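You operate a simulated robot arm through the tools that you are given. There is no shell and no other tool. Be economical: measure what you need, move in short steps, check, and stop when the job is done.

Carry out the task below with a simulated two-armed robot. There is one attempt and no reset: what you move stays moved.

## Task
Put the green tag from the top of the drying table on the top step of the stand and the white tag on the shelf under the drying table. Put the blue bucket from the top of the drying table in the steel tub. Pick up the brown filter from the short bench with one hand, pass it to the other hand and put it on the shelf under the drying table. Take the purple packet from the top of the steel bench and put it on the top of the drying table. Stack the 20 mm staple coil from the steel table by the cold room door on top of the 12 mm staple coil. Push the shutter shut. Any order will do. Set down upright: tag, bucket.

It is judged by the outcome, as a careful person would: the job done as asked, and still so three seconds after it is handed in. It fails if anything else is knocked over, pushed out of place, dropped, spilled or broken.

## Robot
Two 7-joint arms with three-finger grippers on one trunk, on a base that drives. Base frame: it is fixed to the floor where the robot stands at the start and does not move with it; the origin is under the middle of the robot, x ahead of it, y to its left, z up; the surface under the hand at the start is at about z = 0.82. Readings come in m, degrees, newtons and seconds.
The left shoulder is at the start at [0.07, 0.165, 1.188], the right one opposite. With the tool pointing down near the work surface each hand reaches from about 0.36 to 0.88 m from the robot's upright axis, wherever it stands, measured 20 degrees to its own side. Places, roughly: bucket [0.75, 0.25, 1]; filter [-2.25, -2, 1]; packet [-3.75, 0.25, 0.75]; shelf under the drying table [0.7, 0.3, 0.3]; shutter [-11.8, 5.6, 1.5]; staple coil [-10, 0.5, 0.75]; steel tub [0.6, -1.1, 0.6]; tag [0.75, 0, 0.75]; top of the drying table [0.7, 0.3, 0.8]; top step of the stand [0.8, -0.5, 0.8]. Payload 3.91 kg a hand.
The TCP of each hand is the grasp point between the finger pads, 0.03 m short of the fingertips. In the tool frame z runs along the fingers and y along their closing line. Largest opening 0.116 m; the body of the gripper starts 0.073 m behind the TCP.
Orientation is that of the tool frame in the base frame, as a unit quaternion [x, y, z, w]. With the fingers straight down and closing along the base's y, the tool's x points along the base's -x, its y along +y and its z along -z.

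## Interface
- The arms move only by the tool apply_moves. It takes "left_increments", "right_increments" or both (then of equal length, played together; a hand with none holds still); each is text: rows parted by semicolons, each of 6 numbers parted by spaces: the shift along the base's x, y, z in m, then the turn, a rotation vector about the base's x, y, z in degrees. In form: dx dy dz wx wy wz; .... A call has 1 to 12 rows; each row shifts and turns the commanded pose from where the row before left it. "left_claw" and "right_claw" are, for a hand that has rows, the closure in counts, from 0 (fully open) to 255 (shut), set as the call begins (left out, the last holds). Rows are played at 5 a second. More than 0.05 m and 8.6 degrees between two rows, or a gripper value outside its range, and nothing of the call is played. Where a pose cannot be reached the arm comes as near as it can. A force on the tool above 40 N (or 10 N above the force at the start of the call, whichever is more), or a blocked arm, ends the call early, and 0.2 s more pass. The fingers move at their own pace (about 0.153 m/s each) and stop on an object; they squeeze with about 32 N. The grip force told is the motor's: it shows also when the fingers shut on nothing. Time passes only in rows, and 0.2 s behind the last, so rows that do not move let the fingers close. It gives the time, the measured TCP pose, the force on the tool (base axes), the opening and the grip force at its end, in the units of the frame above (readings bear some noise), with the torque about the TCP (base axes, N m) and any sound that the robot's microphone picked up, and new pictures: "views" is both (left out), scene, wrist or none (wrist: the cameras of the hands that moved).
- Cameras (640 x 400 px; columns grow to the right, rows downward): "scene" is now at [0.1187, 0.0014, 1.4892]; the picture's right is [-0.07, -1.00, 0.00], its down [-0.84, 0.06, -0.54] and it looks along [0.54, -0.04, -0.84] (base axes); focal length 262 px, centre (320, 200). "left" rides on the left gripper at [0.075, 0.017, -0.088] in its tool frame; the picture's right is [-0.22, 0.97, 0.00], its down [-0.70, -0.16, -0.70] and it looks along [-0.68, -0.16, 0.71] (tool axes); focal length 247 px, centre (320, 200). "right" rides on the right gripper at [0.052, 0.056, -0.088] in its tool frame; the picture's right is [-0.73, 0.68, 0.00], its down [-0.49, -0.52, -0.70] and it looks along [-0.48, -0.51, 0.71] (tool axes); focal length 247 px, centre (320, 200). There is no depth. A picture from a camera that has moved, and an enlarged one, comes with that camera's place and axes in the base frame and with its lens. The place of the scene camera against the robot may be out by one fixed shift of up to 0.018 m in any direction.
- lift_body(by): slides the trunk up (or, below 0, down) by that many m; the arms and the scene camera ride with it, the base frame stays. It gives what a move gives, with no picture.
- base_move(legs): drives the robot by 1 to 6 legs, each [ahead, left, turn to the left] in m, m and degrees, along the robot's own axes; the way and the turn of a leg run together, so that a leg with both is an arc; at most 1.5 m and 180 degrees a leg. The arms and the cameras ride along, it lands a little off, and it stops where it bumps. It gives what a move gives, and a new picture of the scene camera.
- head_to(pan, tilt): turns the head with the scene camera to pan (to the left, within 86 degrees either way) and tilt (down, from -29 to 69), counted from straight ahead of the robot. It gives what a move gives, and a new picture of the scene camera.
- inspect(camera, box): a new picture of the part [left, top, right, bottom] of that camera's present view, enlarged. No time passes.
- job_done(): hands the job in; it is judged then, once.

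Work in short steps. Places have to be worked out from the pictures, the camera data and where the tool is seen: move nearer, look again, correct. Check each grasp and each placing, and mend what went wrong. You have 207 turns and 260 pictures in all, those below and enlarged ones among them. Open the grippers and draw the arms clear of the work before you hand the job in, unless the task says otherwise; then end with one line.

The tools are called as a command line: name --argument value ..., lists and objects as JSON in quotes. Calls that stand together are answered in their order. apply_moves: Moves the arms, as the interface text tells. Its arguments: {"type":"object","properties":{"left_increments":{"type":"string"},"left_claw":{"type":"number"},"right_increments":{"type":"string"},"right_claw":{"type":"number"},"views":{"type":"string","enum":["both","scene","wrist","none"]}},"required":[]} The other tools are called the same way: lift_body (by) slides the trunk up or down; base_move (legs) drives the base; head_to (pan, tilt) turns the head that bears the scene camera; inspect (camera, box) takes an enlarged picture of a part of a camera's view; job_done () hands the job in.

At the start:

```text
time: 0.0
left_position: [0.6477, 0.3504, 1.1159]
left_orientation: [0.0, 1.0, 0.0, 0.0]
left_force: [0.0, 0.7, 0.1]
left_ft_torque: [0.01, -0.02, -0.01]
left_opening: 0.116
left_grasp_force: 0.0
right_position: [0.4193, -0.1099, 1.1476]
right_orientation: [0.0, 1.0, 0.0, -0.001]
right_force: [-0.1, 0.1, 0.3]
right_ft_torque: [-0.01, -0.02, 0.0]
right_opening: 0.1159
right_grasp_force: 0.1
trunk travel left (down, up): [-0.725, 0.115]
robot x, y, heading: [-0.001, 0.0023, 0.1]
head pan, tilt: [-3.8, 57.2]
```

scene: 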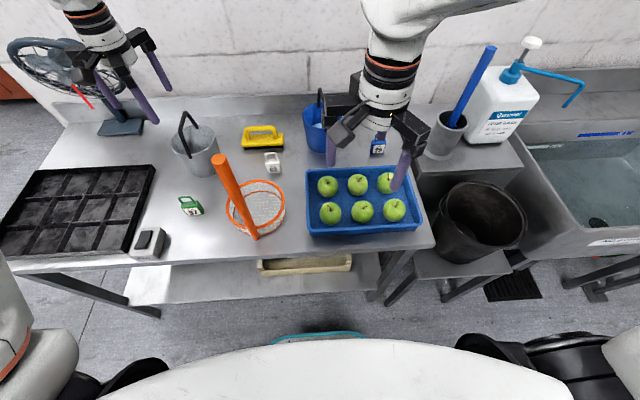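
right: 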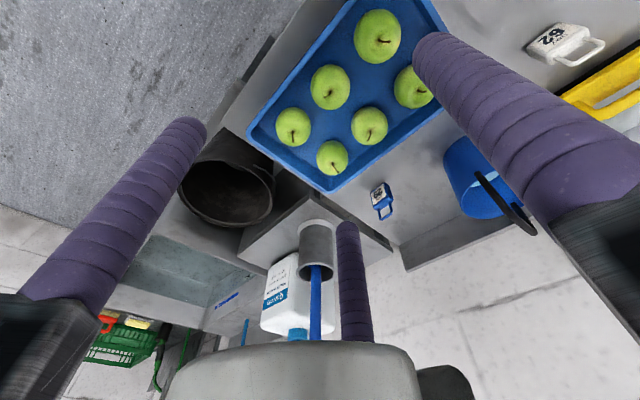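
left: 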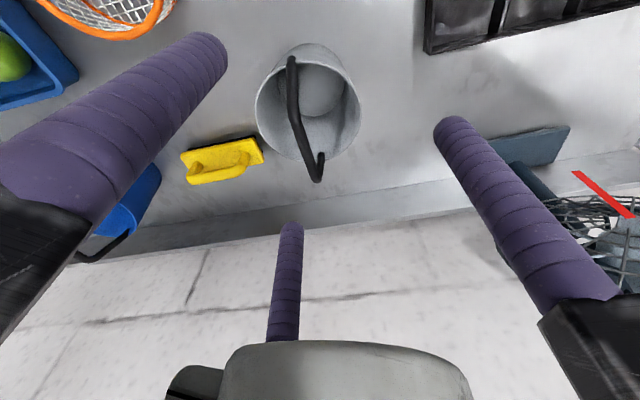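

I'll look closely at the table area first to identify the tags, the bucket and the stand.

inspect --camera "scene" --box '[150, 80, 410, 250]'

head_to --pan -45 --tilt 40

```text
2.35 times, centred on (280, 165) of scene
camera zoom: at [0.1187, 0.0014, 1.4892], right [-0.07, -1.0, 0.0], down [-0.84, 0.06, -0.54], along [0.54, -0.04, -0.84], focal length 616 px, centre (414, 282)
```

zoom: 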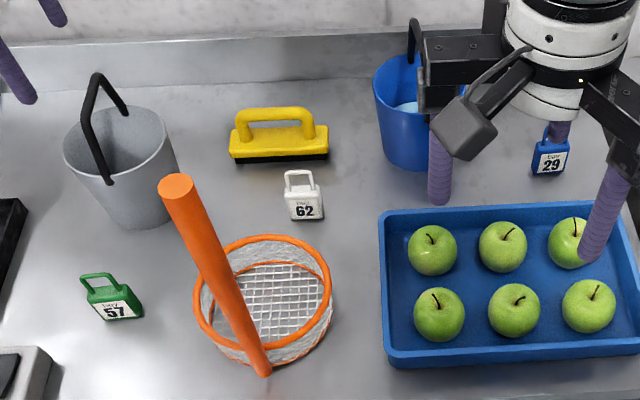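

```text
time: 1.1
left_position: [0.6477, 0.3496, 1.1171]
left_orientation: [0.0, 1.0, -0.001, 0.0]
left_force: [-0.4, -0.5, -0.1]
left_ft_torque: [-0.01, -0.03, 0.03]
left_opening: 0.1159
left_grasp_force: 0.1
right_position: [0.4204, -0.1098, 1.1481]
right_orientation: [0.0, 1.0, 0.0, 0.0]
right_force: [0.0, -0.3, 0.5]
right_ft_torque: [-0.04, 0.0, 0.03]
right_opening: 0.116
right_grasp_force: 0.0
trunk travel left (down, up): [-0.725, 0.115]
robot x, y, heading: [-0.0007, -0.001, -0.1]
head pan, tilt: [-45.0, 40.0]
camera scene: at [0.1092, -0.054, 1.5125], right [-0.71, -0.71, 0.0], down [-0.46, 0.45, -0.77], along [0.54, -0.54, -0.64], focal length 262 px, centre (320, 200)
```

scene: 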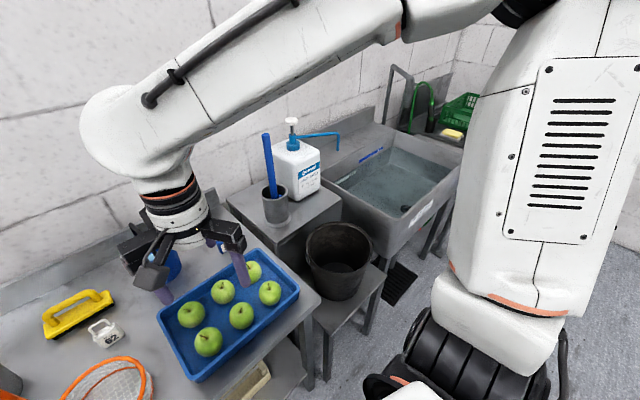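

Tags stand upright on their blocks; green is near (0.55, 0.36) and the white one near (0.70, 0.12). I'll check the stand up close and bring the left hand over the green tag, turning so the fingers close across its thickness.

inspect --camera "scene" --box '[200, 110, 460, 300]'

apply_moves --left_increments "-0.01 0 0 0 0 -8.2;-0.01 0 0 0 0 -8.2;-0.01 0 0 0 0 -8.2;-0.01 0 0 0 0 -8.2;-0.01 0 -0.01 0 0 -8.2;-0.01 0 -0.01 0 0 -8.2;-0.01 0 -0.02 0 0 -8.2;-0.01 0 -0.02 0 0 -8.2;-0.01 0 -0.02 0 0 -8.2;-0.007 0.004 -0.02 0 0 -8.2;0 0 -0.02 0 0 -8" --views "wrist"

```text
2.11 times, centred on (330, 205) of scene
camera zoom: at [0.1092, -0.054, 1.5125], right [-0.71, -0.71, 0.0], down [-0.46, 0.45, -0.77], along [0.54, -0.54, -0.64], focal length 552 px, centre (299, 190)
```

zoom: 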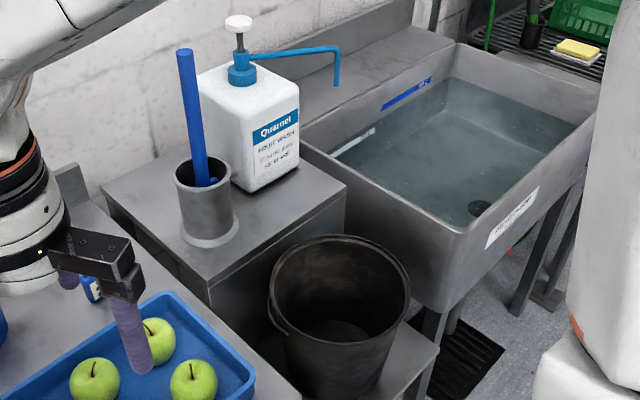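

```text
time: 3.5
left_position: [0.5516, 0.3553, 0.9961]
left_orientation: [0.708, 0.706, -0.002, 0.0]
left_force: [-0.6, -1.1, 0.4]
left_ft_torque: [-0.02, 0.03, 0.01]
left_opening: 0.1162
left_grasp_force: 0.0
right_position: [0.4202, -0.1093, 1.147]
right_orientation: [-0.001, 1.0, 0.0, -0.001]
right_force: [-0.5, -0.2, 0.5]
right_ft_torque: [-0.04, 0.02, 0.01]
right_opening: 0.1159
right_grasp_force: 0.1
trunk travel left (down, up): [-0.725, 0.115]
robot x, y, heading: [0.0013, 0.0031, -0.1]
head pan, tilt: [-45.0, 40.0]
camera left: at [0.5677, 0.4296, 1.0851], right [0.97, -0.23, 0.0], down [-0.16, -0.69, 0.7], along [-0.16, -0.68, -0.71], focal length 247 px, centre (320, 200)
```

left: 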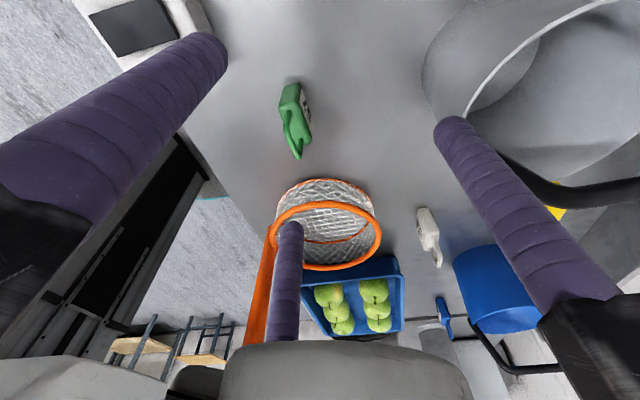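

The tag appears a bit off from under the hand; zoom to fix its pose and height.

inspect --camera "left" --box '[240, 60, 360, 180]'

head_to --pan 0 --tilt 55

```text
3.33 times, centred on (300, 120) of left
camera zoom: at [0.5677, 0.4296, 1.0851], right [0.97, -0.23, 0.0], down [-0.16, -0.69, 0.7], along [-0.16, -0.68, -0.71], focal length 823 px, centre (387, 467)
```

zoom: 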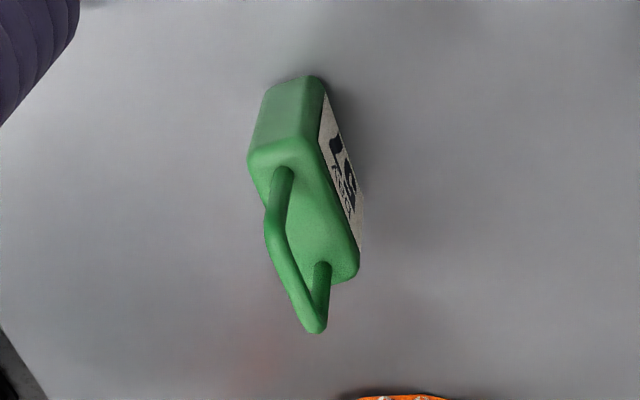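

```text
time: 4.6
left_position: [0.5506, 0.3556, 0.9978]
left_orientation: [0.707, 0.708, 0.0, 0.0]
left_force: [-0.6, 0.5, -0.1]
left_ft_torque: [-0.02, -0.01, -0.02]
left_opening: 0.1161
left_grasp_force: 0.0
right_position: [0.4188, -0.1103, 1.1474]
right_orientation: [0.001, 1.0, 0.0, 0.0]
right_force: [0.1, 0.6, 0.5]
right_ft_torque: [0.01, 0.02, 0.01]
right_opening: 0.116
right_grasp_force: 0.1
trunk travel left (down, up): [-0.725, 0.115]
robot x, y, heading: [0.0004, 0.0045, -0.1]
head pan, tilt: [0.0, 55.0]
camera scene: at [0.1213, 0.006, 1.4919], right [0.0, -1.0, 0.0], down [-0.82, 0.0, -0.57], along [0.57, 0.0, -0.82], focal length 262 px, centre (320, 200)
```

scene: 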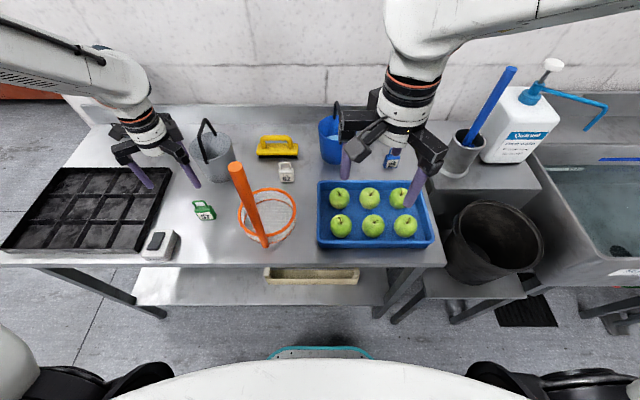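

Tag centre ≈ (0.518, 0.320), table ≈ 0.82, faces turned ~11°. I move over it, descend and close on the block.

apply_moves --left_increments "-0.016 -0.018 0 0 0 5.5;-0.017 -0.018 0 0 0 5.5;0 0 -0.03 0 0 0;0 0 -0.03 0 0 0;0 0 -0.025 0 0 0" --left_claw 100 --views "wrist"

```text
time: 5.8
left_position: [0.517, 0.3177, 0.912]
left_orientation: [0.636, 0.772, 0.0, 0.0]
left_force: [0.3, -0.2, -0.8]
left_ft_torque: [-0.01, 0.0, -0.01]
left_opening: 0.0706
left_grasp_force: 0.0
right_position: [0.4205, -0.1108, 1.1486]
right_orientation: [0.0, 1.0, 0.0, -0.001]
right_force: [0.1, 0.6, -0.4]
right_ft_torque: [-0.01, 0.04, -0.01]
right_opening: 0.116
right_grasp_force: 0.0
trunk travel left (down, up): [-0.725, 0.115]
robot x, y, heading: [-0.0011, -0.0012, 0.0]
head pan, tilt: [0.0, 55.0]
camera left: at [0.5191, 0.3937, 1.0009], right [1.0, -0.03, 0.0], down [-0.02, -0.71, 0.7], along [-0.02, -0.7, -0.71], focal length 247 px, centre (320, 200)
```

left: 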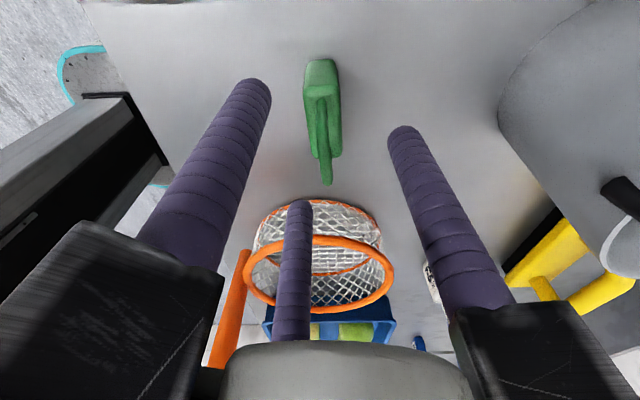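

Aligned. Descend and close.

apply_moves --left_increments "0.002 0.006 -0.025 0 0 0;0 0 -0.022 0 0 0" --left_claw 100 --views "none"

apply_moves --left_increments "0 0 0 0 0 0;0 0 0 0 0 0;0 0 0.02 0 0 0;0 0 0.03 0 0 0" --left_claw 255 --views "wrist"

```text
time: 6.4
left_position: [0.5206, 0.3244, 0.8653]
left_orientation: [0.636, 0.772, -0.001, 0.0]
left_force: [0.2, -0.3, -0.3]
left_ft_torque: [-0.01, 0.01, 0.0]
left_opening: 0.0706
left_grasp_force: 0.0
right_position: [0.4197, -0.109, 1.1485]
right_orientation: [0.0, 1.0, 0.0, 0.0]
right_force: [0.2, 0.1, -0.3]
right_ft_torque: [-0.04, 0.01, 0.01]
right_opening: 0.1161
right_grasp_force: 0.1
trunk travel left (down, up): [-0.725, 0.115]
robot x, y, heading: [-0.0009, 0.0009, -0.2]
head pan, tilt: [0.0, 55.0]
```

```text
time: 7.4
left_position: [0.518, 0.3241, 0.9166]
left_orientation: [0.636, 0.772, 0.0, 0.0]
left_force: [0.0, 0.6, -0.7]
left_ft_torque: [0.02, -0.04, 0.03]
left_opening: 0.0248
left_grasp_force: 32.3
right_position: [0.419, -0.1097, 1.1484]
right_orientation: [0.001, 1.0, 0.0, 0.001]
right_force: [-0.6, 0.1, 0.2]
right_ft_torque: [0.01, -0.03, -0.03]
right_opening: 0.1161
right_grasp_force: 0.1
trunk travel left (down, up): [-0.725, 0.115]
robot x, y, heading: [0.0027, -0.0041, 0.1]
head pan, tilt: [0.0, 55.0]
camera left: at [0.5191, 0.4008, 1.005], right [1.0, -0.03, 0.0], down [-0.02, -0.71, 0.7], along [-0.02, -0.7, -0.71], focal length 247 px, centre (320, 200)
```

left: 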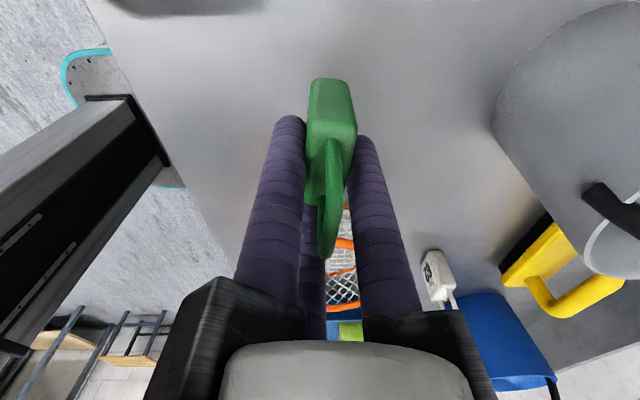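

Green tag held (25 mm). I lift it clear and bring the right hand toward the blue bucket for a look.

apply_moves --left_increments "0 0 0.03 0 0 0;0 0 0.04 0 0 0;0 0.01 0.04 0 0 0;0 0.01 0.04 0 0 0;0 0 0 0 0 0;0 0 0 0 0 0" --right_increments "0.04 0.01 0 0 0 0;0.04 0.01 0 0 0 0;0.04 0.01 0 0 0 0;0.04 0.01 0 0 0 0;0.04 0.01 0 0 0 0;0.03 0.01 0 0 0 0" --views "both"

```text
time: 8.8
left_position: [0.5206, 0.3432, 1.0658]
left_orientation: [0.636, 0.772, -0.002, 0.0]
left_force: [0.7, 0.0, -0.7]
left_ft_torque: [-0.04, 0.02, 0.0]
left_opening: 0.0247
left_grasp_force: 31.8
right_position: [0.6508, -0.05, 1.1474]
right_orientation: [-0.001, 1.0, 0.0, -0.001]
right_force: [0.6, 0.1, 0.1]
right_ft_torque: [-0.01, 0.03, -0.01]
right_opening: 0.116
right_grasp_force: 0.0
trunk travel left (down, up): [-0.725, 0.115]
robot x, y, heading: [0.0004, -0.0013, 0.1]
head pan, tilt: [0.0, 55.0]
camera scene: at [0.1228, 0.0069, 1.4917], right [0.0, -1.0, 0.0], down [-0.82, 0.0, -0.57], along [0.57, 0.0, -0.82], focal length 262 px, centre (320, 200)
camera right: at [0.5984, 0.007, 1.2369], right [0.73, 0.68, 0.0], down [0.49, -0.52, 0.7], along [0.48, -0.51, -0.71], focal length 247 px, centre (320, 200)
camera left: at [0.5224, 0.4207, 1.1537], right [1.0, -0.03, 0.0], down [-0.02, -0.71, 0.7], along [-0.02, -0.7, -0.71], focal length 247 px, centre (320, 200)
```

scene: 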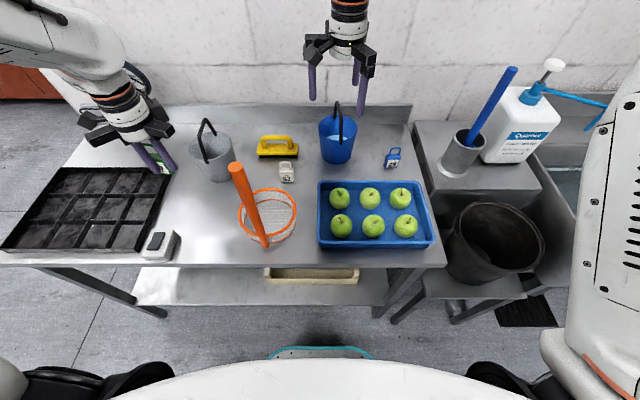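
right: 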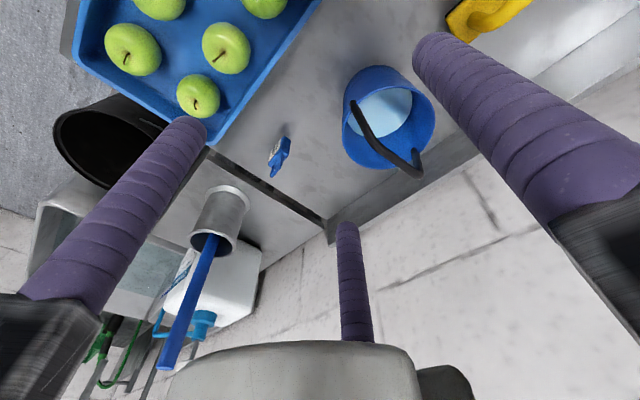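
left: 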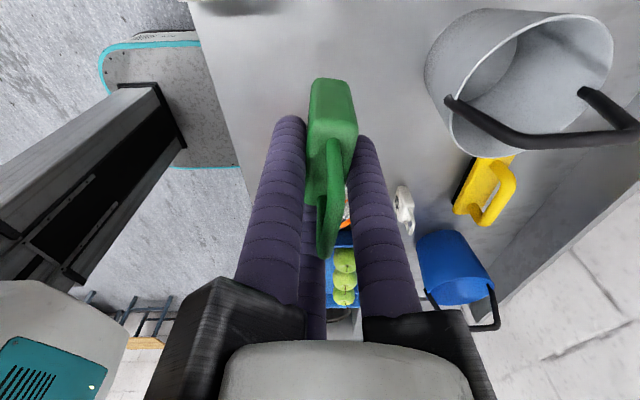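

The bucket seems to hold water and has an upright bail. I zoom to locate the bail.

inspect --camera "right" --box '[310, 40, 470, 200]'

inspect --camera "scene" --box '[270, 70, 430, 190]'

```text
2.50 times, centred on (390, 120) of right
camera zoom: at [0.5984, 0.007, 1.2369], right [0.73, 0.68, 0.0], down [0.49, -0.52, 0.7], along [0.48, -0.51, -0.71], focal length 617 px, centre (145, 400)
```

zoom: 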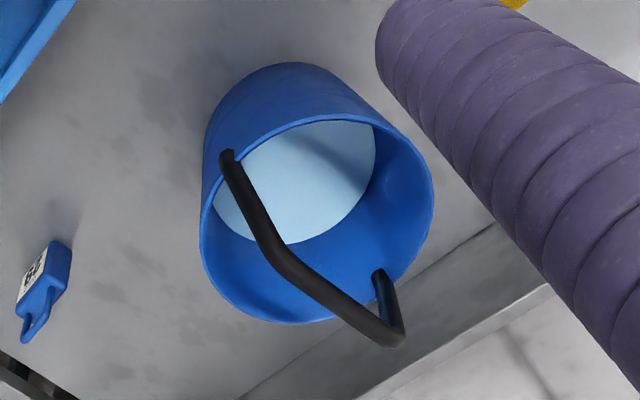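

```text
3.33 times, centred on (350, 130) of scene
camera zoom: at [0.1228, 0.0069, 1.4917], right [0.0, -1.0, 0.0], down [-0.82, 0.0, -0.57], along [0.57, 0.0, -0.82], focal length 873 px, centre (220, 433)
```

zoom: 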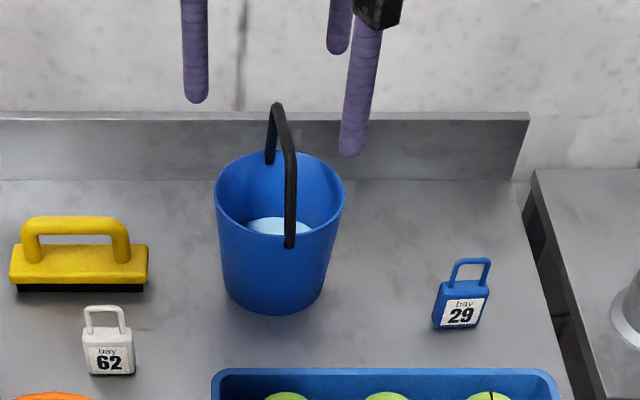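

Bail top bar estimated at (0.77, −0.047, 1.02), running nearly along x. I move over it and look before lowering fully.

apply_moves --right_increments "0.04 0.001 0 0 0 3;0.04 0.001 0 0 0 4;0.04 0 -0.01 0 0 0;0 0 -0.03 0 0 0;0 0 -0.03 0 0 0" --views "both"

```text
time: 10.0
left_position: [0.5193, 0.3452, 1.0662]
left_orientation: [0.636, 0.772, -0.001, 0.0]
left_force: [0.0, -0.5, -1.1]
left_ft_torque: [0.02, 0.03, 0.02]
left_opening: 0.0244
left_grasp_force: 32.1
right_position: [0.771, -0.0467, 1.0751]
right_orientation: [-0.061, 0.998, 0.0, 0.0]
right_force: [0.3, 0.4, -0.2]
right_ft_torque: [0.02, 0.0, 0.01]
right_opening: 0.116
right_grasp_force: 0.2
trunk travel left (down, up): [-0.725, 0.115]
robot x, y, heading: [-0.0023, 0.0004, 0.1]
head pan, tilt: [0.0, 55.0]
camera scene: at [0.1218, 0.0064, 1.4918], right [0.0, -1.0, 0.0], down [-0.82, 0.0, -0.57], along [0.57, 0.0, -0.82], focal length 262 px, centre (320, 200)
camera right: at [0.7116, 0.0025, 1.1641], right [0.64, 0.77, 0.0], down [0.55, -0.46, 0.7], along [0.54, -0.45, -0.71], focal length 247 px, centre (320, 200)
```

scene: 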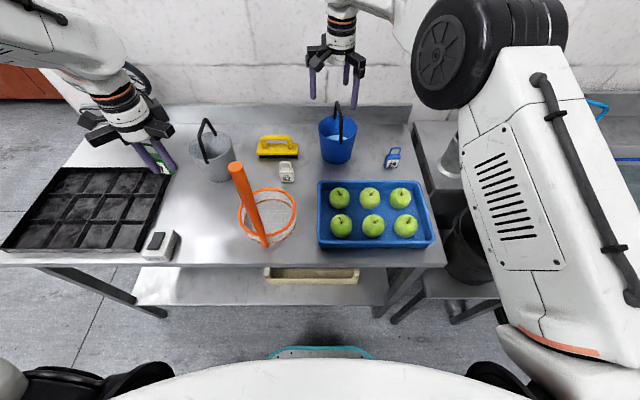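
right: 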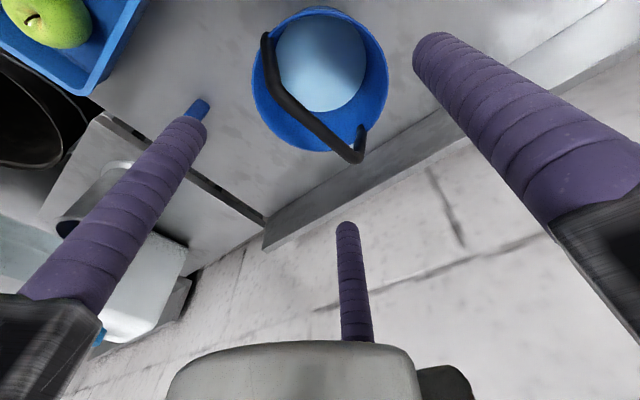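

The bail sits between the fingers, its bar at z≈1.01. I lower the remaining 6.5 cm and close gently.

apply_moves --right_increments "0.002 -0.003 -0.03 0 0 0;0 0 -0.035 0 0 0;0 0 0 0 0 0" --views "wrist"

```text
time: 10.8
left_position: [0.5189, 0.3427, 1.066]
left_orientation: [0.636, 0.771, 0.0, 0.001]
left_force: [0.3, -0.3, -1.2]
left_ft_torque: [0.0, -0.02, 0.0]
left_opening: 0.0241
left_grasp_force: 32.1
right_position: [0.7707, -0.0507, 1.0105]
right_orientation: [-0.061, 0.998, 0.0, 0.001]
right_force: [0.2, -0.3, 0.1]
right_ft_torque: [0.02, -0.01, -0.04]
right_opening: 0.1157
right_grasp_force: 0.1
trunk travel left (down, up): [-0.725, 0.115]
robot x, y, heading: [0.0014, -0.0004, -0.1]
head pan, tilt: [0.0, 55.0]
camera right: at [0.7123, -0.0014, 1.1002], right [0.64, 0.77, 0.0], down [0.55, -0.46, 0.7], along [0.54, -0.45, -0.71], focal length 247 px, centre (320, 200)
```

right: 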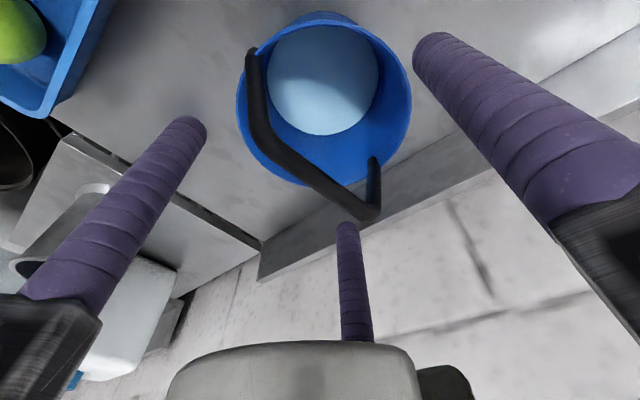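

Bar refines to z≈0.997, mid (0.779, −0.054). Small correction, then close.

apply_moves --right_increments "0.008 -0.003 -0.014 0 0 0;0 0 0 0 0 0" --views "none"

apply_moves --right_increments "0 0 0 0 0 0;0 0 0 0 0 0;0 0 0.003 0 0 0;0 0 0 0 0 0" --right_claw 255 --views "wrist"

```text
time: 11.4
left_position: [0.5188, 0.3444, 1.0658]
left_orientation: [0.636, 0.772, -0.001, 0.001]
left_force: [-0.8, 0.5, 0.3]
left_ft_torque: [-0.04, 0.0, -0.01]
left_opening: 0.0244
left_grasp_force: 31.9
right_position: [0.7792, -0.0539, 0.9978]
right_orientation: [-0.061, 0.998, 0.0, -0.001]
right_force: [-0.2, 0.4, 0.2]
right_ft_torque: [0.01, 0.01, 0.0]
right_opening: 0.116
right_grasp_force: 0.1
trunk travel left (down, up): [-0.725, 0.115]
robot x, y, heading: [-0.0008, 0.0011, 0.1]
head pan, tilt: [0.0, 55.0]
```

```text
time: 12.4
left_position: [0.519, 0.3428, 1.0665]
left_orientation: [0.636, 0.772, 0.0, 0.001]
left_force: [-0.6, 0.8, -0.5]
left_ft_torque: [-0.02, 0.03, 0.03]
left_opening: 0.0242
left_grasp_force: 32.4
right_position: [0.7811, -0.0553, 1.0003]
right_orientation: [-0.06, 0.998, -0.001, -0.001]
right_force: [1.0, -0.3, -4.0]
right_ft_torque: [-0.05, -0.03, 0.0]
right_opening: 0.0185
right_grasp_force: 32.6
trunk travel left (down, up): [-0.725, 0.115]
robot x, y, heading: [-0.0004, 0.0013, 0.1]
head pan, tilt: [0.0, 55.0]
camera right: at [0.722, -0.0044, 1.0886], right [0.64, 0.77, 0.0], down [0.55, -0.46, 0.7], along [0.53, -0.45, -0.71], focal length 247 px, centre (320, 200)
```

right: 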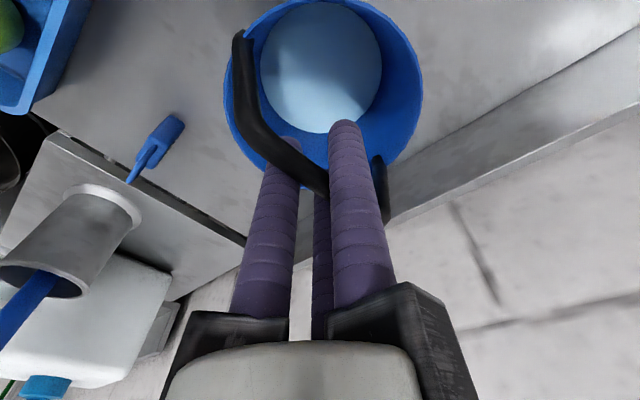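

Bail gripped. I lift slowly and draw the bucket back toward the robot, clear of the table and stand.

apply_moves --right_increments "0 0 0.01 0 0 0;0 0 0.02 0 0 0;0 0 0.03 0 0 0;0 0 0.03 0 0 0;0 0 0.03 0 0 0;0 0 0.03 0 0 0;-0.02 -0.01 0.02 0 0 0;-0.03 -0.01 0.02 0 0 0;-0.03 -0.02 0.01 0 0 0;-0.03 -0.02 0 0 0 0;-0.02 -0.01 0 0 0 0;0 0 0 0 0 0" --views "both"

```text
time: 15.0
left_position: [0.5202, 0.3441, 1.0647]
left_orientation: [0.636, 0.771, 0.0, -0.001]
left_force: [-0.6, 0.4, -0.2]
left_ft_torque: [0.01, 0.0, 0.05]
left_opening: 0.0239
left_grasp_force: 32.1
right_position: [0.652, -0.1229, 1.2018]
right_orientation: [-0.061, 0.998, 0.001, -0.001]
right_force: [0.3, 0.6, -5.0]
right_ft_torque: [-0.04, 0.05, -0.03]
right_opening: 0.0185
right_grasp_force: 32.3
trunk travel left (down, up): [-0.725, 0.115]
robot x, y, heading: [-0.0021, -0.0022, 0.3]
head pan, tilt: [0.0, 55.0]
camera scene: at [0.1228, 0.0062, 1.4917], right [0.0, -1.0, 0.0], down [-0.82, 0.0, -0.57], along [0.57, 0.0, -0.82], focal length 262 px, centre (320, 200)
camera right: at [0.5921, -0.0732, 1.289], right [0.64, 0.77, 0.0], down [0.55, -0.46, 0.7], along [0.53, -0.45, -0.71], focal length 247 px, centre (320, 200)
```

scene: 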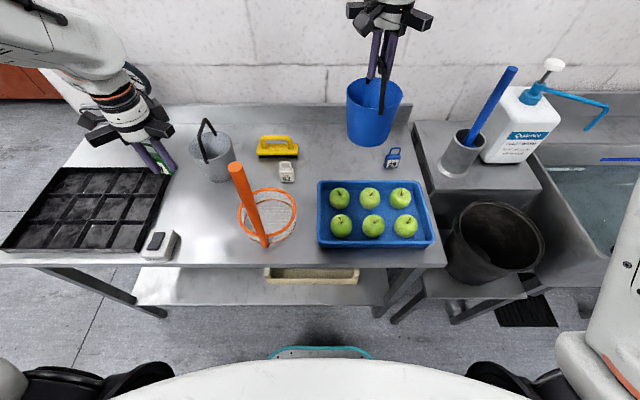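
right: 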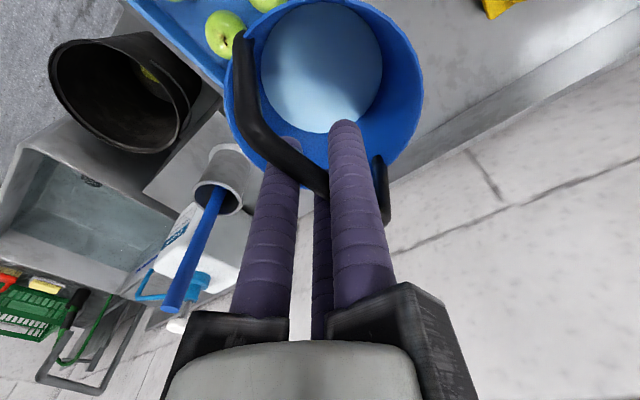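

Bucket hangs level. I pull it in further and check what lies to the right before driving.

apply_moves --right_increments "-0.03 -0.01 0 0 0 0;-0.03 -0.01 0 0 0 0;-0.03 -0.01 0 0 0 0;-0.02 0 0 0 0 0;0 0 0 0 0 0" --views "none"

head_to --pan -75 --tilt 35

```text
time: 16.2
left_position: [0.5206, 0.344, 1.0653]
left_orientation: [0.637, 0.771, 0.0, -0.001]
left_force: [0.1, 0.0, 0.4]
left_ft_torque: [0.01, 0.01, -0.01]
left_opening: 0.0241
left_grasp_force: 32.0
right_position: [0.5404, -0.1544, 1.2]
right_orientation: [-0.062, 0.998, 0.0, 0.0]
right_force: [0.6, -0.1, -4.3]
right_ft_torque: [-0.02, -0.01, -0.03]
right_opening: 0.0187
right_grasp_force: 32.4
trunk travel left (down, up): [-0.725, 0.115]
robot x, y, heading: [0.0018, -0.0013, 0.2]
head pan, tilt: [0.0, 55.0]
```

```text
time: 17.7
left_position: [0.5192, 0.3438, 1.0656]
left_orientation: [0.637, 0.771, 0.0, 0.001]
left_force: [-0.6, -0.4, -0.3]
left_ft_torque: [0.04, -0.02, 0.0]
left_opening: 0.0239
left_grasp_force: 31.6
right_position: [0.5412, -0.1534, 1.2012]
right_orientation: [-0.061, 0.998, 0.0, 0.0]
right_force: [-0.4, 0.1, -3.8]
right_ft_torque: [-0.03, -0.03, 0.0]
right_opening: 0.0187
right_grasp_force: 32.1
trunk travel left (down, up): [-0.725, 0.115]
robot x, y, heading: [0.0012, -0.0003, 0.2]
head pan, tilt: [-75.0, 35.0]
camera scene: at [0.0723, -0.0791, 1.5201], right [-0.97, -0.26, 0.0], down [-0.15, 0.55, -0.82], along [0.21, -0.79, -0.57], focal length 262 px, centre (320, 200)
```

scene: 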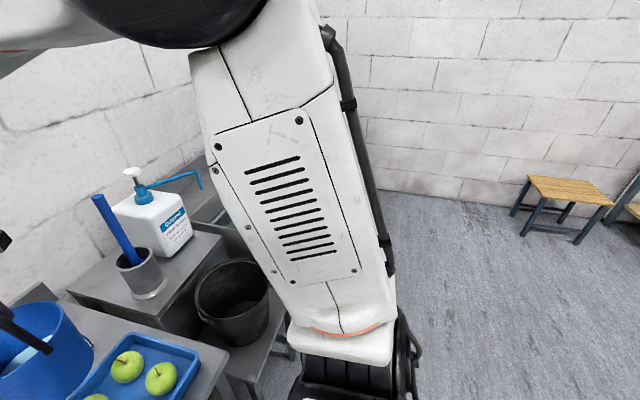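

The floor to the right is clear. Drive back a bit and sideways right.

base_move --legs '[[-0.06, 0, 0], [0, -0.62, 0]]'

head_to --pan -5 --tilt 50

```text
time: 21.7
left_position: [0.4595, -0.275, 1.0664]
left_orientation: [0.633, 0.774, 0.0, 0.001]
left_force: [0.8, -0.4, 0.2]
left_ft_torque: [-0.01, -0.03, 0.0]
left_opening: 0.0237
left_grasp_force: 31.8
right_position: [0.4841, -0.7719, 1.2011]
right_orientation: [-0.064, 0.998, 0.0, 0.0]
right_force: [0.2, -0.4, -5.2]
right_ft_torque: [-0.02, 0.0, 0.05]
right_opening: 0.0183
right_grasp_force: 31.8
trunk travel left (down, up): [-0.725, 0.115]
robot x, y, heading: [-0.0582, -0.6214, 0.6]
head pan, tilt: [-75.0, 35.0]
camera scene: at [0.0154, -0.7004, 1.5201], right [-0.96, -0.27, 0.0], down [-0.15, 0.55, -0.82], along [0.22, -0.79, -0.57], focal length 262 px, centre (320, 200)
```

scene: 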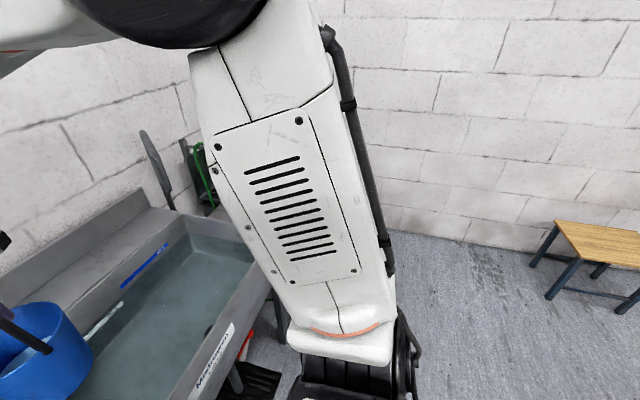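

```text
time: 23.1
left_position: [0.4591, -0.2756, 1.0657]
left_orientation: [0.633, 0.774, 0.0, 0.0]
left_force: [-0.4, -0.4, 0.6]
left_ft_torque: [0.03, -0.02, 0.01]
left_opening: 0.0237
left_grasp_force: 31.5
right_position: [0.4843, -0.7724, 1.2006]
right_orientation: [-0.064, 0.998, 0.0, -0.001]
right_force: [-0.1, -0.6, -4.1]
right_ft_torque: [-0.02, 0.0, -0.05]
right_opening: 0.0186
right_grasp_force: 31.7
trunk travel left (down, up): [-0.725, 0.115]
robot x, y, heading: [-0.0563, -0.6205, 0.3]
head pan, tilt: [-5.0, 50.0]
camera scene: at [0.0688, -0.6223, 1.4983], right [-0.08, -1.0, 0.0], down [-0.76, 0.06, -0.64], along [0.64, -0.05, -0.77], focal length 262 px, centre (320, 200)
```

scene: 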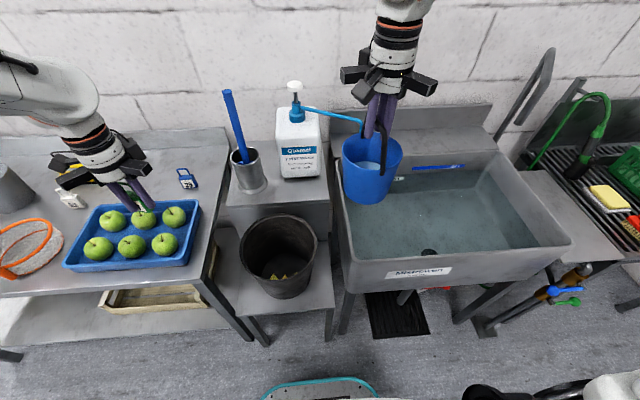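

The tub is in view, spanning about x 0.40–0.85, y −0.76 to −1.40. I carry the bucket over (0.62, −1.0) and start to lower.

apply_moves --right_increments "0.01 -0.03 0 0 0 0;0.02 -0.035 0 0 0 0;0.025 -0.04 0 0 0 0;0.025 -0.04 0 0 0 0;0.025 -0.04 0 0 0 0;0.02 -0.03 0 0 0 0;0.01 -0.015 -0.02 0 0 0;0 0 -0.03 0 0 0;0 0 -0.03 0 0 0;0 0 -0.03 0 0 0;0 0 -0.03 0 0 0;0 0 0 0 0 0" --views "both"

```text
time: 25.7
left_position: [0.4591, -0.2745, 1.0656]
left_orientation: [0.633, 0.774, 0.0, 0.0]
left_force: [-0.6, -0.4, -0.3]
left_ft_torque: [0.0, -0.01, 0.02]
left_opening: 0.0241
left_grasp_force: 31.7
right_position: [0.6198, -1.0038, 1.0622]
right_orientation: [-0.065, 0.998, 0.0, 0.0]
right_force: [-0.2, 0.9, -4.8]
right_ft_torque: [-0.01, 0.02, 0.01]
right_opening: 0.0186
right_grasp_force: 31.9
trunk travel left (down, up): [-0.725, 0.115]
robot x, y, heading: [-0.0575, -0.623, 0.3]
head pan, tilt: [-5.0, 50.0]
camera scene: at [0.0685, -0.6224, 1.4984], right [-0.08, -1.0, 0.0], down [-0.76, 0.06, -0.64], along [0.64, -0.05, -0.77], focal length 262 px, centre (320, 200)
camera right: at [0.5597, -0.9542, 1.151], right [0.64, 0.77, 0.0], down [0.55, -0.46, 0.7], along [0.54, -0.45, -0.71], focal length 247 px, centre (320, 200)
```

scene: 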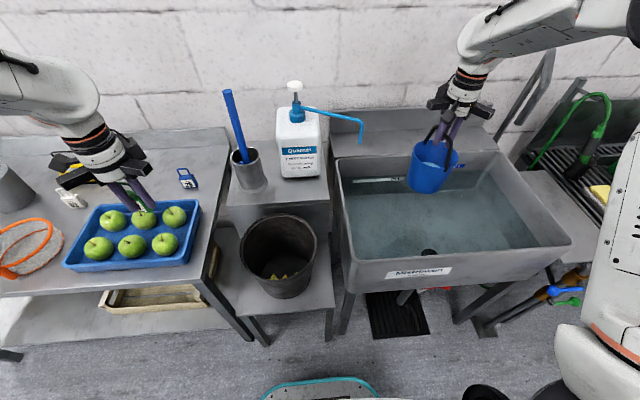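
right: 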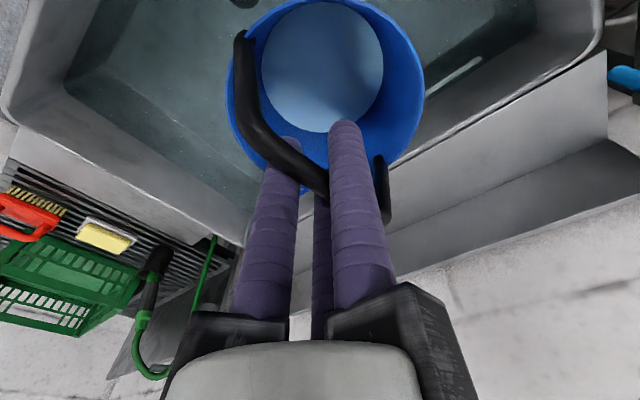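

Over the tub. Lower further, watching for contact.

apply_moves --right_increments "0 0 -0.03 0 0 0;0 0 -0.03 0 0 0;0 0 -0.03 0 0 0;0 0 -0.03 0 0 0;0 0 -0.03 0 0 0;0 0 -0.03 0 0 0;0 0 -0.02 0 0 0;0 0 0 0 0 0" --views "scene"

```text
time: 27.5
left_position: [0.4589, -0.2752, 1.0662]
left_orientation: [0.633, 0.774, 0.0, 0.001]
left_force: [-0.7, -1.0, -0.6]
left_ft_torque: [0.02, 0.0, 0.01]
left_opening: 0.0238
left_grasp_force: 32.0
right_position: [0.6177, -1.0023, 0.8611]
right_orientation: [-0.064, 0.998, 0.0, 0.0]
right_force: [0.6, -0.8, -3.6]
right_ft_torque: [-0.01, 0.03, -0.02]
right_opening: 0.0182
right_grasp_force: 32.1
trunk travel left (down, up): [-0.725, 0.115]
robot x, y, heading: [-0.0564, -0.621, 0.4]
head pan, tilt: [-5.0, 50.0]
camera scene: at [0.0685, -0.6223, 1.4984], right [-0.08, -1.0, 0.0], down [-0.76, 0.06, -0.64], along [0.64, -0.05, -0.77], focal length 262 px, centre (320, 200)
```

scene: 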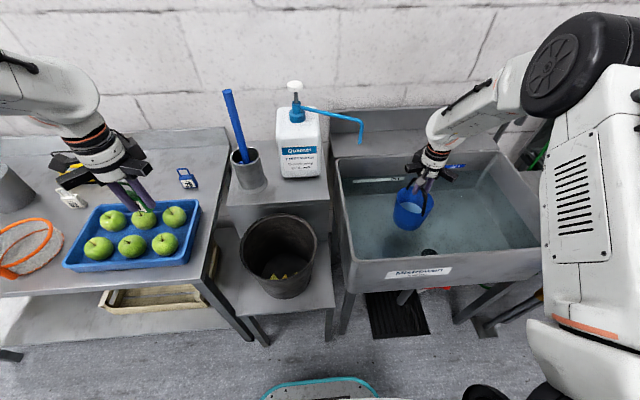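

Base is at about z 0.68 and still hanging freely. Continue down in small steps.

apply_moves --right_increments "0 0 -0.015 0 0 0;0 0 -0.015 0 0 0;0 0 -0.015 0 0 0;0 0 -0.01 0 0 0;0 0 0 0 0 0" --views "none"

inspect --camera "scene" --box '[330, 130, 500, 290]'

```text
time: 28.7
left_position: [0.4599, -0.2756, 1.0659]
left_orientation: [0.633, 0.775, 0.0, 0.0]
left_force: [0.2, 0.9, 0.0]
left_ft_torque: [-0.02, 0.02, 0.0]
left_opening: 0.0241
left_grasp_force: 32.3
right_position: [0.6183, -1.0023, 0.8059]
right_orientation: [-0.065, 0.998, 0.0, 0.0]
right_force: [-0.4, -0.1, -3.5]
right_ft_torque: [0.0, 0.0, 0.0]
right_opening: 0.0186
right_grasp_force: 32.1
trunk travel left (down, up): [-0.725, 0.115]
robot x, y, heading: [-0.0582, -0.6197, 0.2]
head pan, tilt: [-5.0, 50.0]
```

```text
2.50 times, centred on (415, 210) of scene
camera zoom: at [0.0686, -0.6223, 1.4983], right [-0.08, -1.0, 0.0], down [-0.76, 0.06, -0.64], along [0.64, -0.05, -0.77], focal length 655 px, centre (82, 175)
```

zoom: 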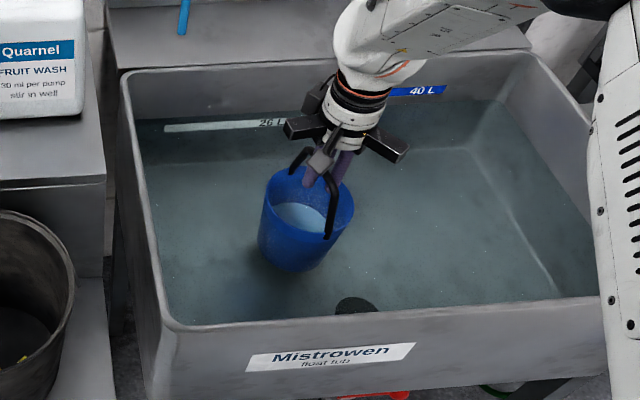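

The tub is labelled a "float tub", so the bucket may float. I keep lowering slowly and watch the force.

apply_moves --right_increments "0 0 -0.01 0 0 0;0 0 -0.01 0 0 0;0 0 -0.01 0 0 0;0 0 0 0 0 0" --views "none"

inspect --camera "scene" --box '[330, 130, 500, 290]'

```text
time: 29.7
left_position: [0.4594, -0.2756, 1.0657]
left_orientation: [0.633, 0.774, -0.001, 0.001]
left_force: [0.1, -0.2, -0.1]
left_ft_torque: [-0.03, 0.02, -0.03]
left_opening: 0.0241
left_grasp_force: 31.7
right_position: [0.6188, -1.0028, 0.7773]
right_orientation: [-0.064, 0.998, 0.0, 0.0]
right_force: [0.0, -1.2, 1.4]
right_ft_torque: [0.0, -0.01, 0.0]
right_opening: 0.0185
right_grasp_force: 31.9
trunk travel left (down, up): [-0.725, 0.115]
robot x, y, heading: [-0.0594, -0.6214, 0.2]
head pan, tilt: [-5.0, 50.0]
```

```text
2.50 times, centred on (415, 210) of scene
camera zoom: at [0.0681, -0.6222, 1.4985], right [-0.08, -1.0, 0.0], down [-0.76, 0.06, -0.64], along [0.64, -0.05, -0.77], focal length 655 px, centre (82, 175)
```

zoom: 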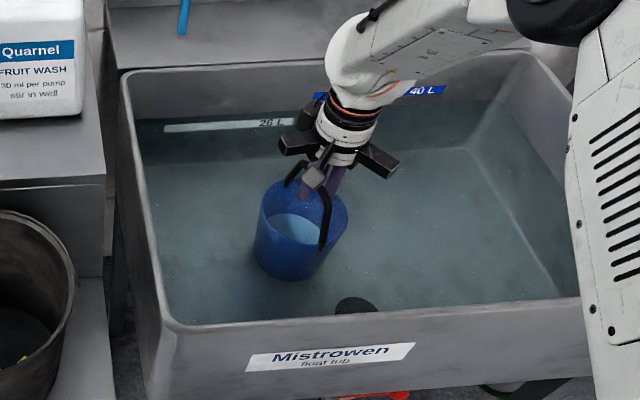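

Force has turned slightly positive; one more centimetre will tell whether it's floating or touching the bottom.

apply_moves --right_increments "0 0 -0.01 0 0 0;0 0 0 0 0 0" --views "none"

```text
time: 30.3
left_position: [0.4576, -0.2744, 1.0669]
left_orientation: [0.633, 0.774, 0.0, 0.002]
left_force: [-0.2, -0.1, -0.6]
left_ft_torque: [0.03, 0.04, 0.01]
left_opening: 0.024
left_grasp_force: 31.7
right_position: [0.6224, -1.0039, 0.775]
right_orientation: [-0.065, 0.998, -0.003, 0.007]
right_force: [-9.1, 0.0, 31.3]
right_ft_torque: [0.1, 0.14, 0.1]
right_opening: 0.0186
right_grasp_force: 32.3
trunk travel left (down, up): [-0.725, 0.115]
robot x, y, heading: [-0.0588, -0.6225, 0.4]
head pan, tilt: [-5.0, 50.0]
stopped in row 2 (right hand): the force on the tool passed its limit at 45 N (the readings are from after the stop); the commanded pose is now the measured one
```

That is the tub bottom. I ease up a few millimetres and release the bail.

apply_moves --right_increments "-0.003 0 0.003 0 0 0;0 0 0 0 0 0" --views "none"

apply_moves --right_increments "0 0 0 0 0 0;0 0 0 0 0 0;0 0 0 0 0 0" --right_claw 110 --views "both"

```text
time: 30.9
left_position: [0.4578, -0.2742, 1.0663]
left_orientation: [0.632, 0.775, 0.0, 0.0]
left_force: [0.6, -0.4, -0.1]
left_ft_torque: [0.01, 0.01, -0.02]
left_opening: 0.0239
left_grasp_force: 32.0
right_position: [0.62, -1.0026, 0.775]
right_orientation: [-0.063, 0.998, -0.002, 0.006]
right_force: [5.9, -1.6, 17.2]
right_ft_torque: [0.21, -1.04, -0.16]
right_opening: 0.0185
right_grasp_force: 31.9
trunk travel left (down, up): [-0.725, 0.115]
robot x, y, heading: [-0.0588, -0.6226, 0.4]
head pan, tilt: [-5.0, 50.0]
```

```text
time: 31.7
left_position: [0.4587, -0.2753, 1.0663]
left_orientation: [0.633, 0.774, 0.0, -0.001]
left_force: [0.2, 0.3, -0.3]
left_ft_torque: [-0.01, 0.03, 0.01]
left_opening: 0.0238
left_grasp_force: 31.9
right_position: [0.6184, -1.0035, 0.7724]
right_orientation: [-0.065, 0.998, -0.002, 0.003]
right_force: [-0.6, 0.4, -0.6]
right_ft_torque: [-0.03, 0.0, 0.0]
right_opening: 0.0658
right_grasp_force: 0.0
trunk travel left (down, up): [-0.725, 0.115]
robot x, y, heading: [-0.053, -0.6254, 0.6]
head pan, tilt: [-5.0, 50.0]
camera scene: at [0.0687, -0.6227, 1.4983], right [-0.08, -1.0, 0.0], down [-0.76, 0.06, -0.64], along [0.64, -0.05, -0.77], focal length 262 px, centre (320, 200)
camera right: at [0.5592, -0.9546, 0.8605], right [0.64, 0.77, 0.0], down [0.54, -0.45, 0.7], along [0.54, -0.45, -0.71], focal length 247 px, centre (320, 200)
```

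scene: 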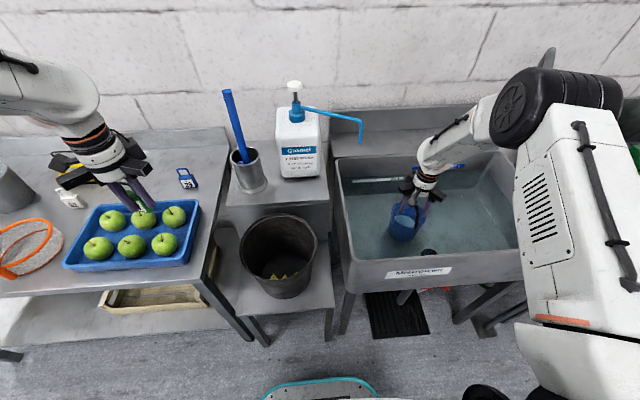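
right: 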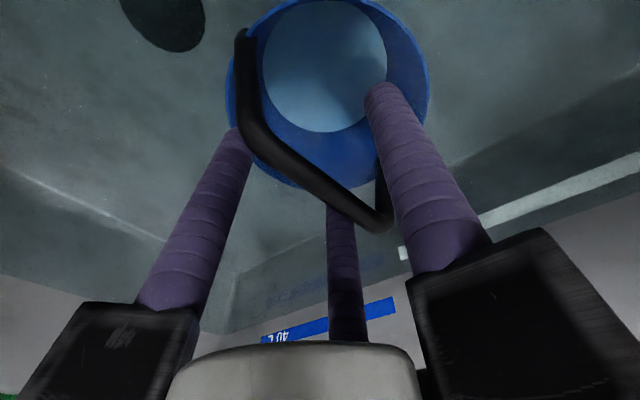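

Released; the bucket stands in the tub. Raise the hand straight up and look.

apply_moves --right_increments "0 0 0.02 0 0 0;0 0 0.03 0 0 0;0 0 0.04 0 0 0;0 0 0.05 0 0 0;0 0 0.05 0 0 0;0 0 0.05 0 0 0;0 0 0.05 0 0 0;-0.02 0 0.05 0 0 0;-0.04 0.01 0.03 0 0 0;-0.05 0.03 0 0 0 0;-0.05 0.03 0 0 0 0" --right_claw 60 --views "scene"

inspect --camera "scene" --box '[200, 80, 460, 300]'

```text
refused: row 8 steps farther than a row can; nothing moved
```

```text
1.82 times, centred on (330, 190) of scene
camera zoom: at [0.0687, -0.6227, 1.4983], right [-0.08, -1.0, 0.0], down [-0.76, 0.06, -0.64], along [0.64, -0.05, -0.77], focal length 476 px, centre (302, 218)
```

zoom: 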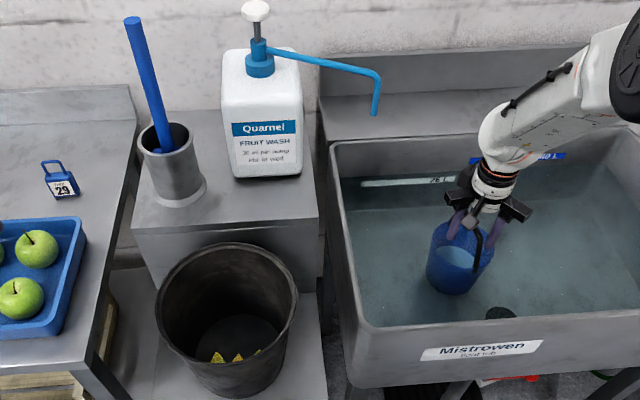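

The bucket stands well. Step sizes too big in one row; I redo the retreat with smaller rows.

apply_moves --right_increments "0 0 0.02 0 0 0;0 0 0.03 0 0 0;0 0 0.04 0 0 0;0 0 0.045 0 0 0;0 0 0.045 0 0 0;0 0 0.045 0 0 0;0 0 0.045 0 0 0;-0.01 0 0.04 0 0 0;-0.03 0 0.03 0 0 0;-0.04 0 0 0 0 0;-0.04 0 0 0 0 0" --right_claw 60 --views "none"

inspect --camera "scene" --box '[200, 80, 500, 300]'

```text
time: 34.1
left_position: [0.4572, -0.2749, 1.0665]
left_orientation: [0.634, 0.774, 0.001, 0.001]
left_force: [-0.2, 0.2, 0.0]
left_ft_torque: [-0.01, 0.01, -0.01]
left_opening: 0.0239
left_grasp_force: 31.8
right_position: [0.4963, -1.0023, 1.1142]
right_orientation: [-0.065, 0.998, -0.001, 0.006]
right_force: [-1.5, 0.0, 0.4]
right_ft_torque: [0.0, -0.03, 0.0]
right_opening: 0.0886
right_grasp_force: 0.2
trunk travel left (down, up): [-0.725, 0.115]
robot x, y, heading: [-0.0564, -0.6242, 0.4]
head pan, tilt: [-5.0, 50.0]
```

```text
1.82 times, centred on (350, 190) of scene
camera zoom: at [0.0659, -0.6223, 1.4986], right [-0.08, -1.0, 0.0], down [-0.76, 0.06, -0.64], along [0.64, -0.05, -0.77], focal length 476 px, centre (266, 218)
```

zoom: 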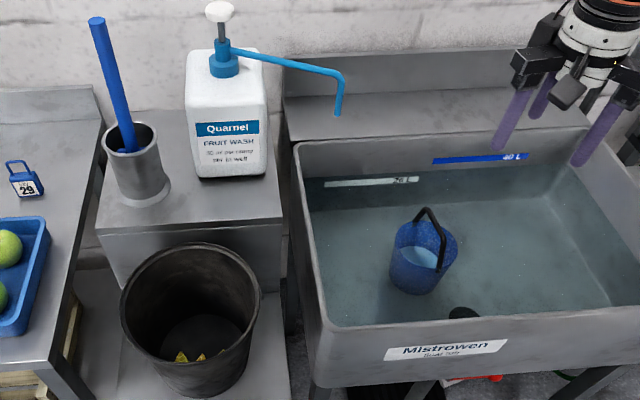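

Bucket is placed upright. Now the left hand takes the green tag over in front of the soap bottle on the top step.

apply_moves --left_increments "0 -0.04 0 0 0 0;0 -0.045 0 0 0 0;0 -0.045 0 0 0 -3;0 -0.045 0 0 0 -3;0 -0.045 0 0 0 -3;0 -0.045 0 0 0 -2;0.02 -0.04 0 0 0 0;0.04 -0.02 0 0 0 0;0.045 0 0 0 0 0;0.045 0 0 0 0 0;0.03 0 -0.02 0 0 0;0 0 0 0 0 0" --views "both"

```text
time: 36.7
left_position: [0.6404, -0.5993, 1.0447]
left_orientation: [0.704, 0.71, 0.0, 0.0]
left_force: [0.3, -0.4, -0.3]
left_ft_torque: [-0.05, -0.04, 0.01]
left_opening: 0.024
left_grasp_force: 32.1
right_position: [0.4975, -1.0027, 1.1137]
right_orientation: [-0.064, 0.998, -0.002, 0.005]
right_force: [-1.3, -0.1, 0.3]
right_ft_torque: [0.04, -0.01, 0.01]
right_opening: 0.0886
right_grasp_force: 0.2
trunk travel left (down, up): [-0.725, 0.115]
robot x, y, heading: [-0.0594, -0.6212, 0.6]
head pan, tilt: [-5.0, 50.0]
camera scene: at [0.0668, -0.6222, 1.4985], right [-0.08, -1.0, 0.0], down [-0.76, 0.06, -0.64], along [0.64, -0.05, -0.77], focal length 262 px, centre (320, 200)
camera left: at [0.6563, -0.5252, 1.1346], right [0.98, -0.22, 0.0], down [-0.15, -0.7, 0.7], along [-0.15, -0.68, -0.71], focal length 247 px, centre (320, 200)
```

scene: 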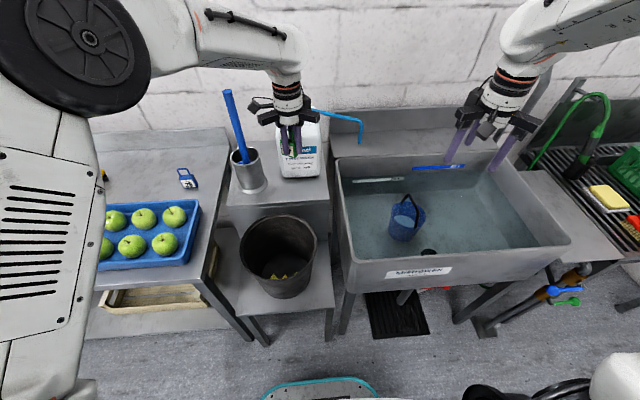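
left: 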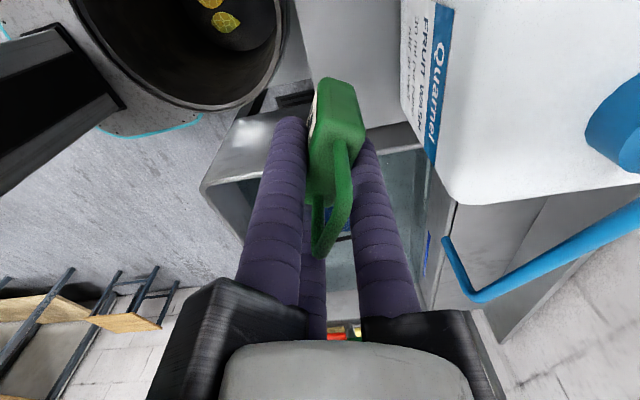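

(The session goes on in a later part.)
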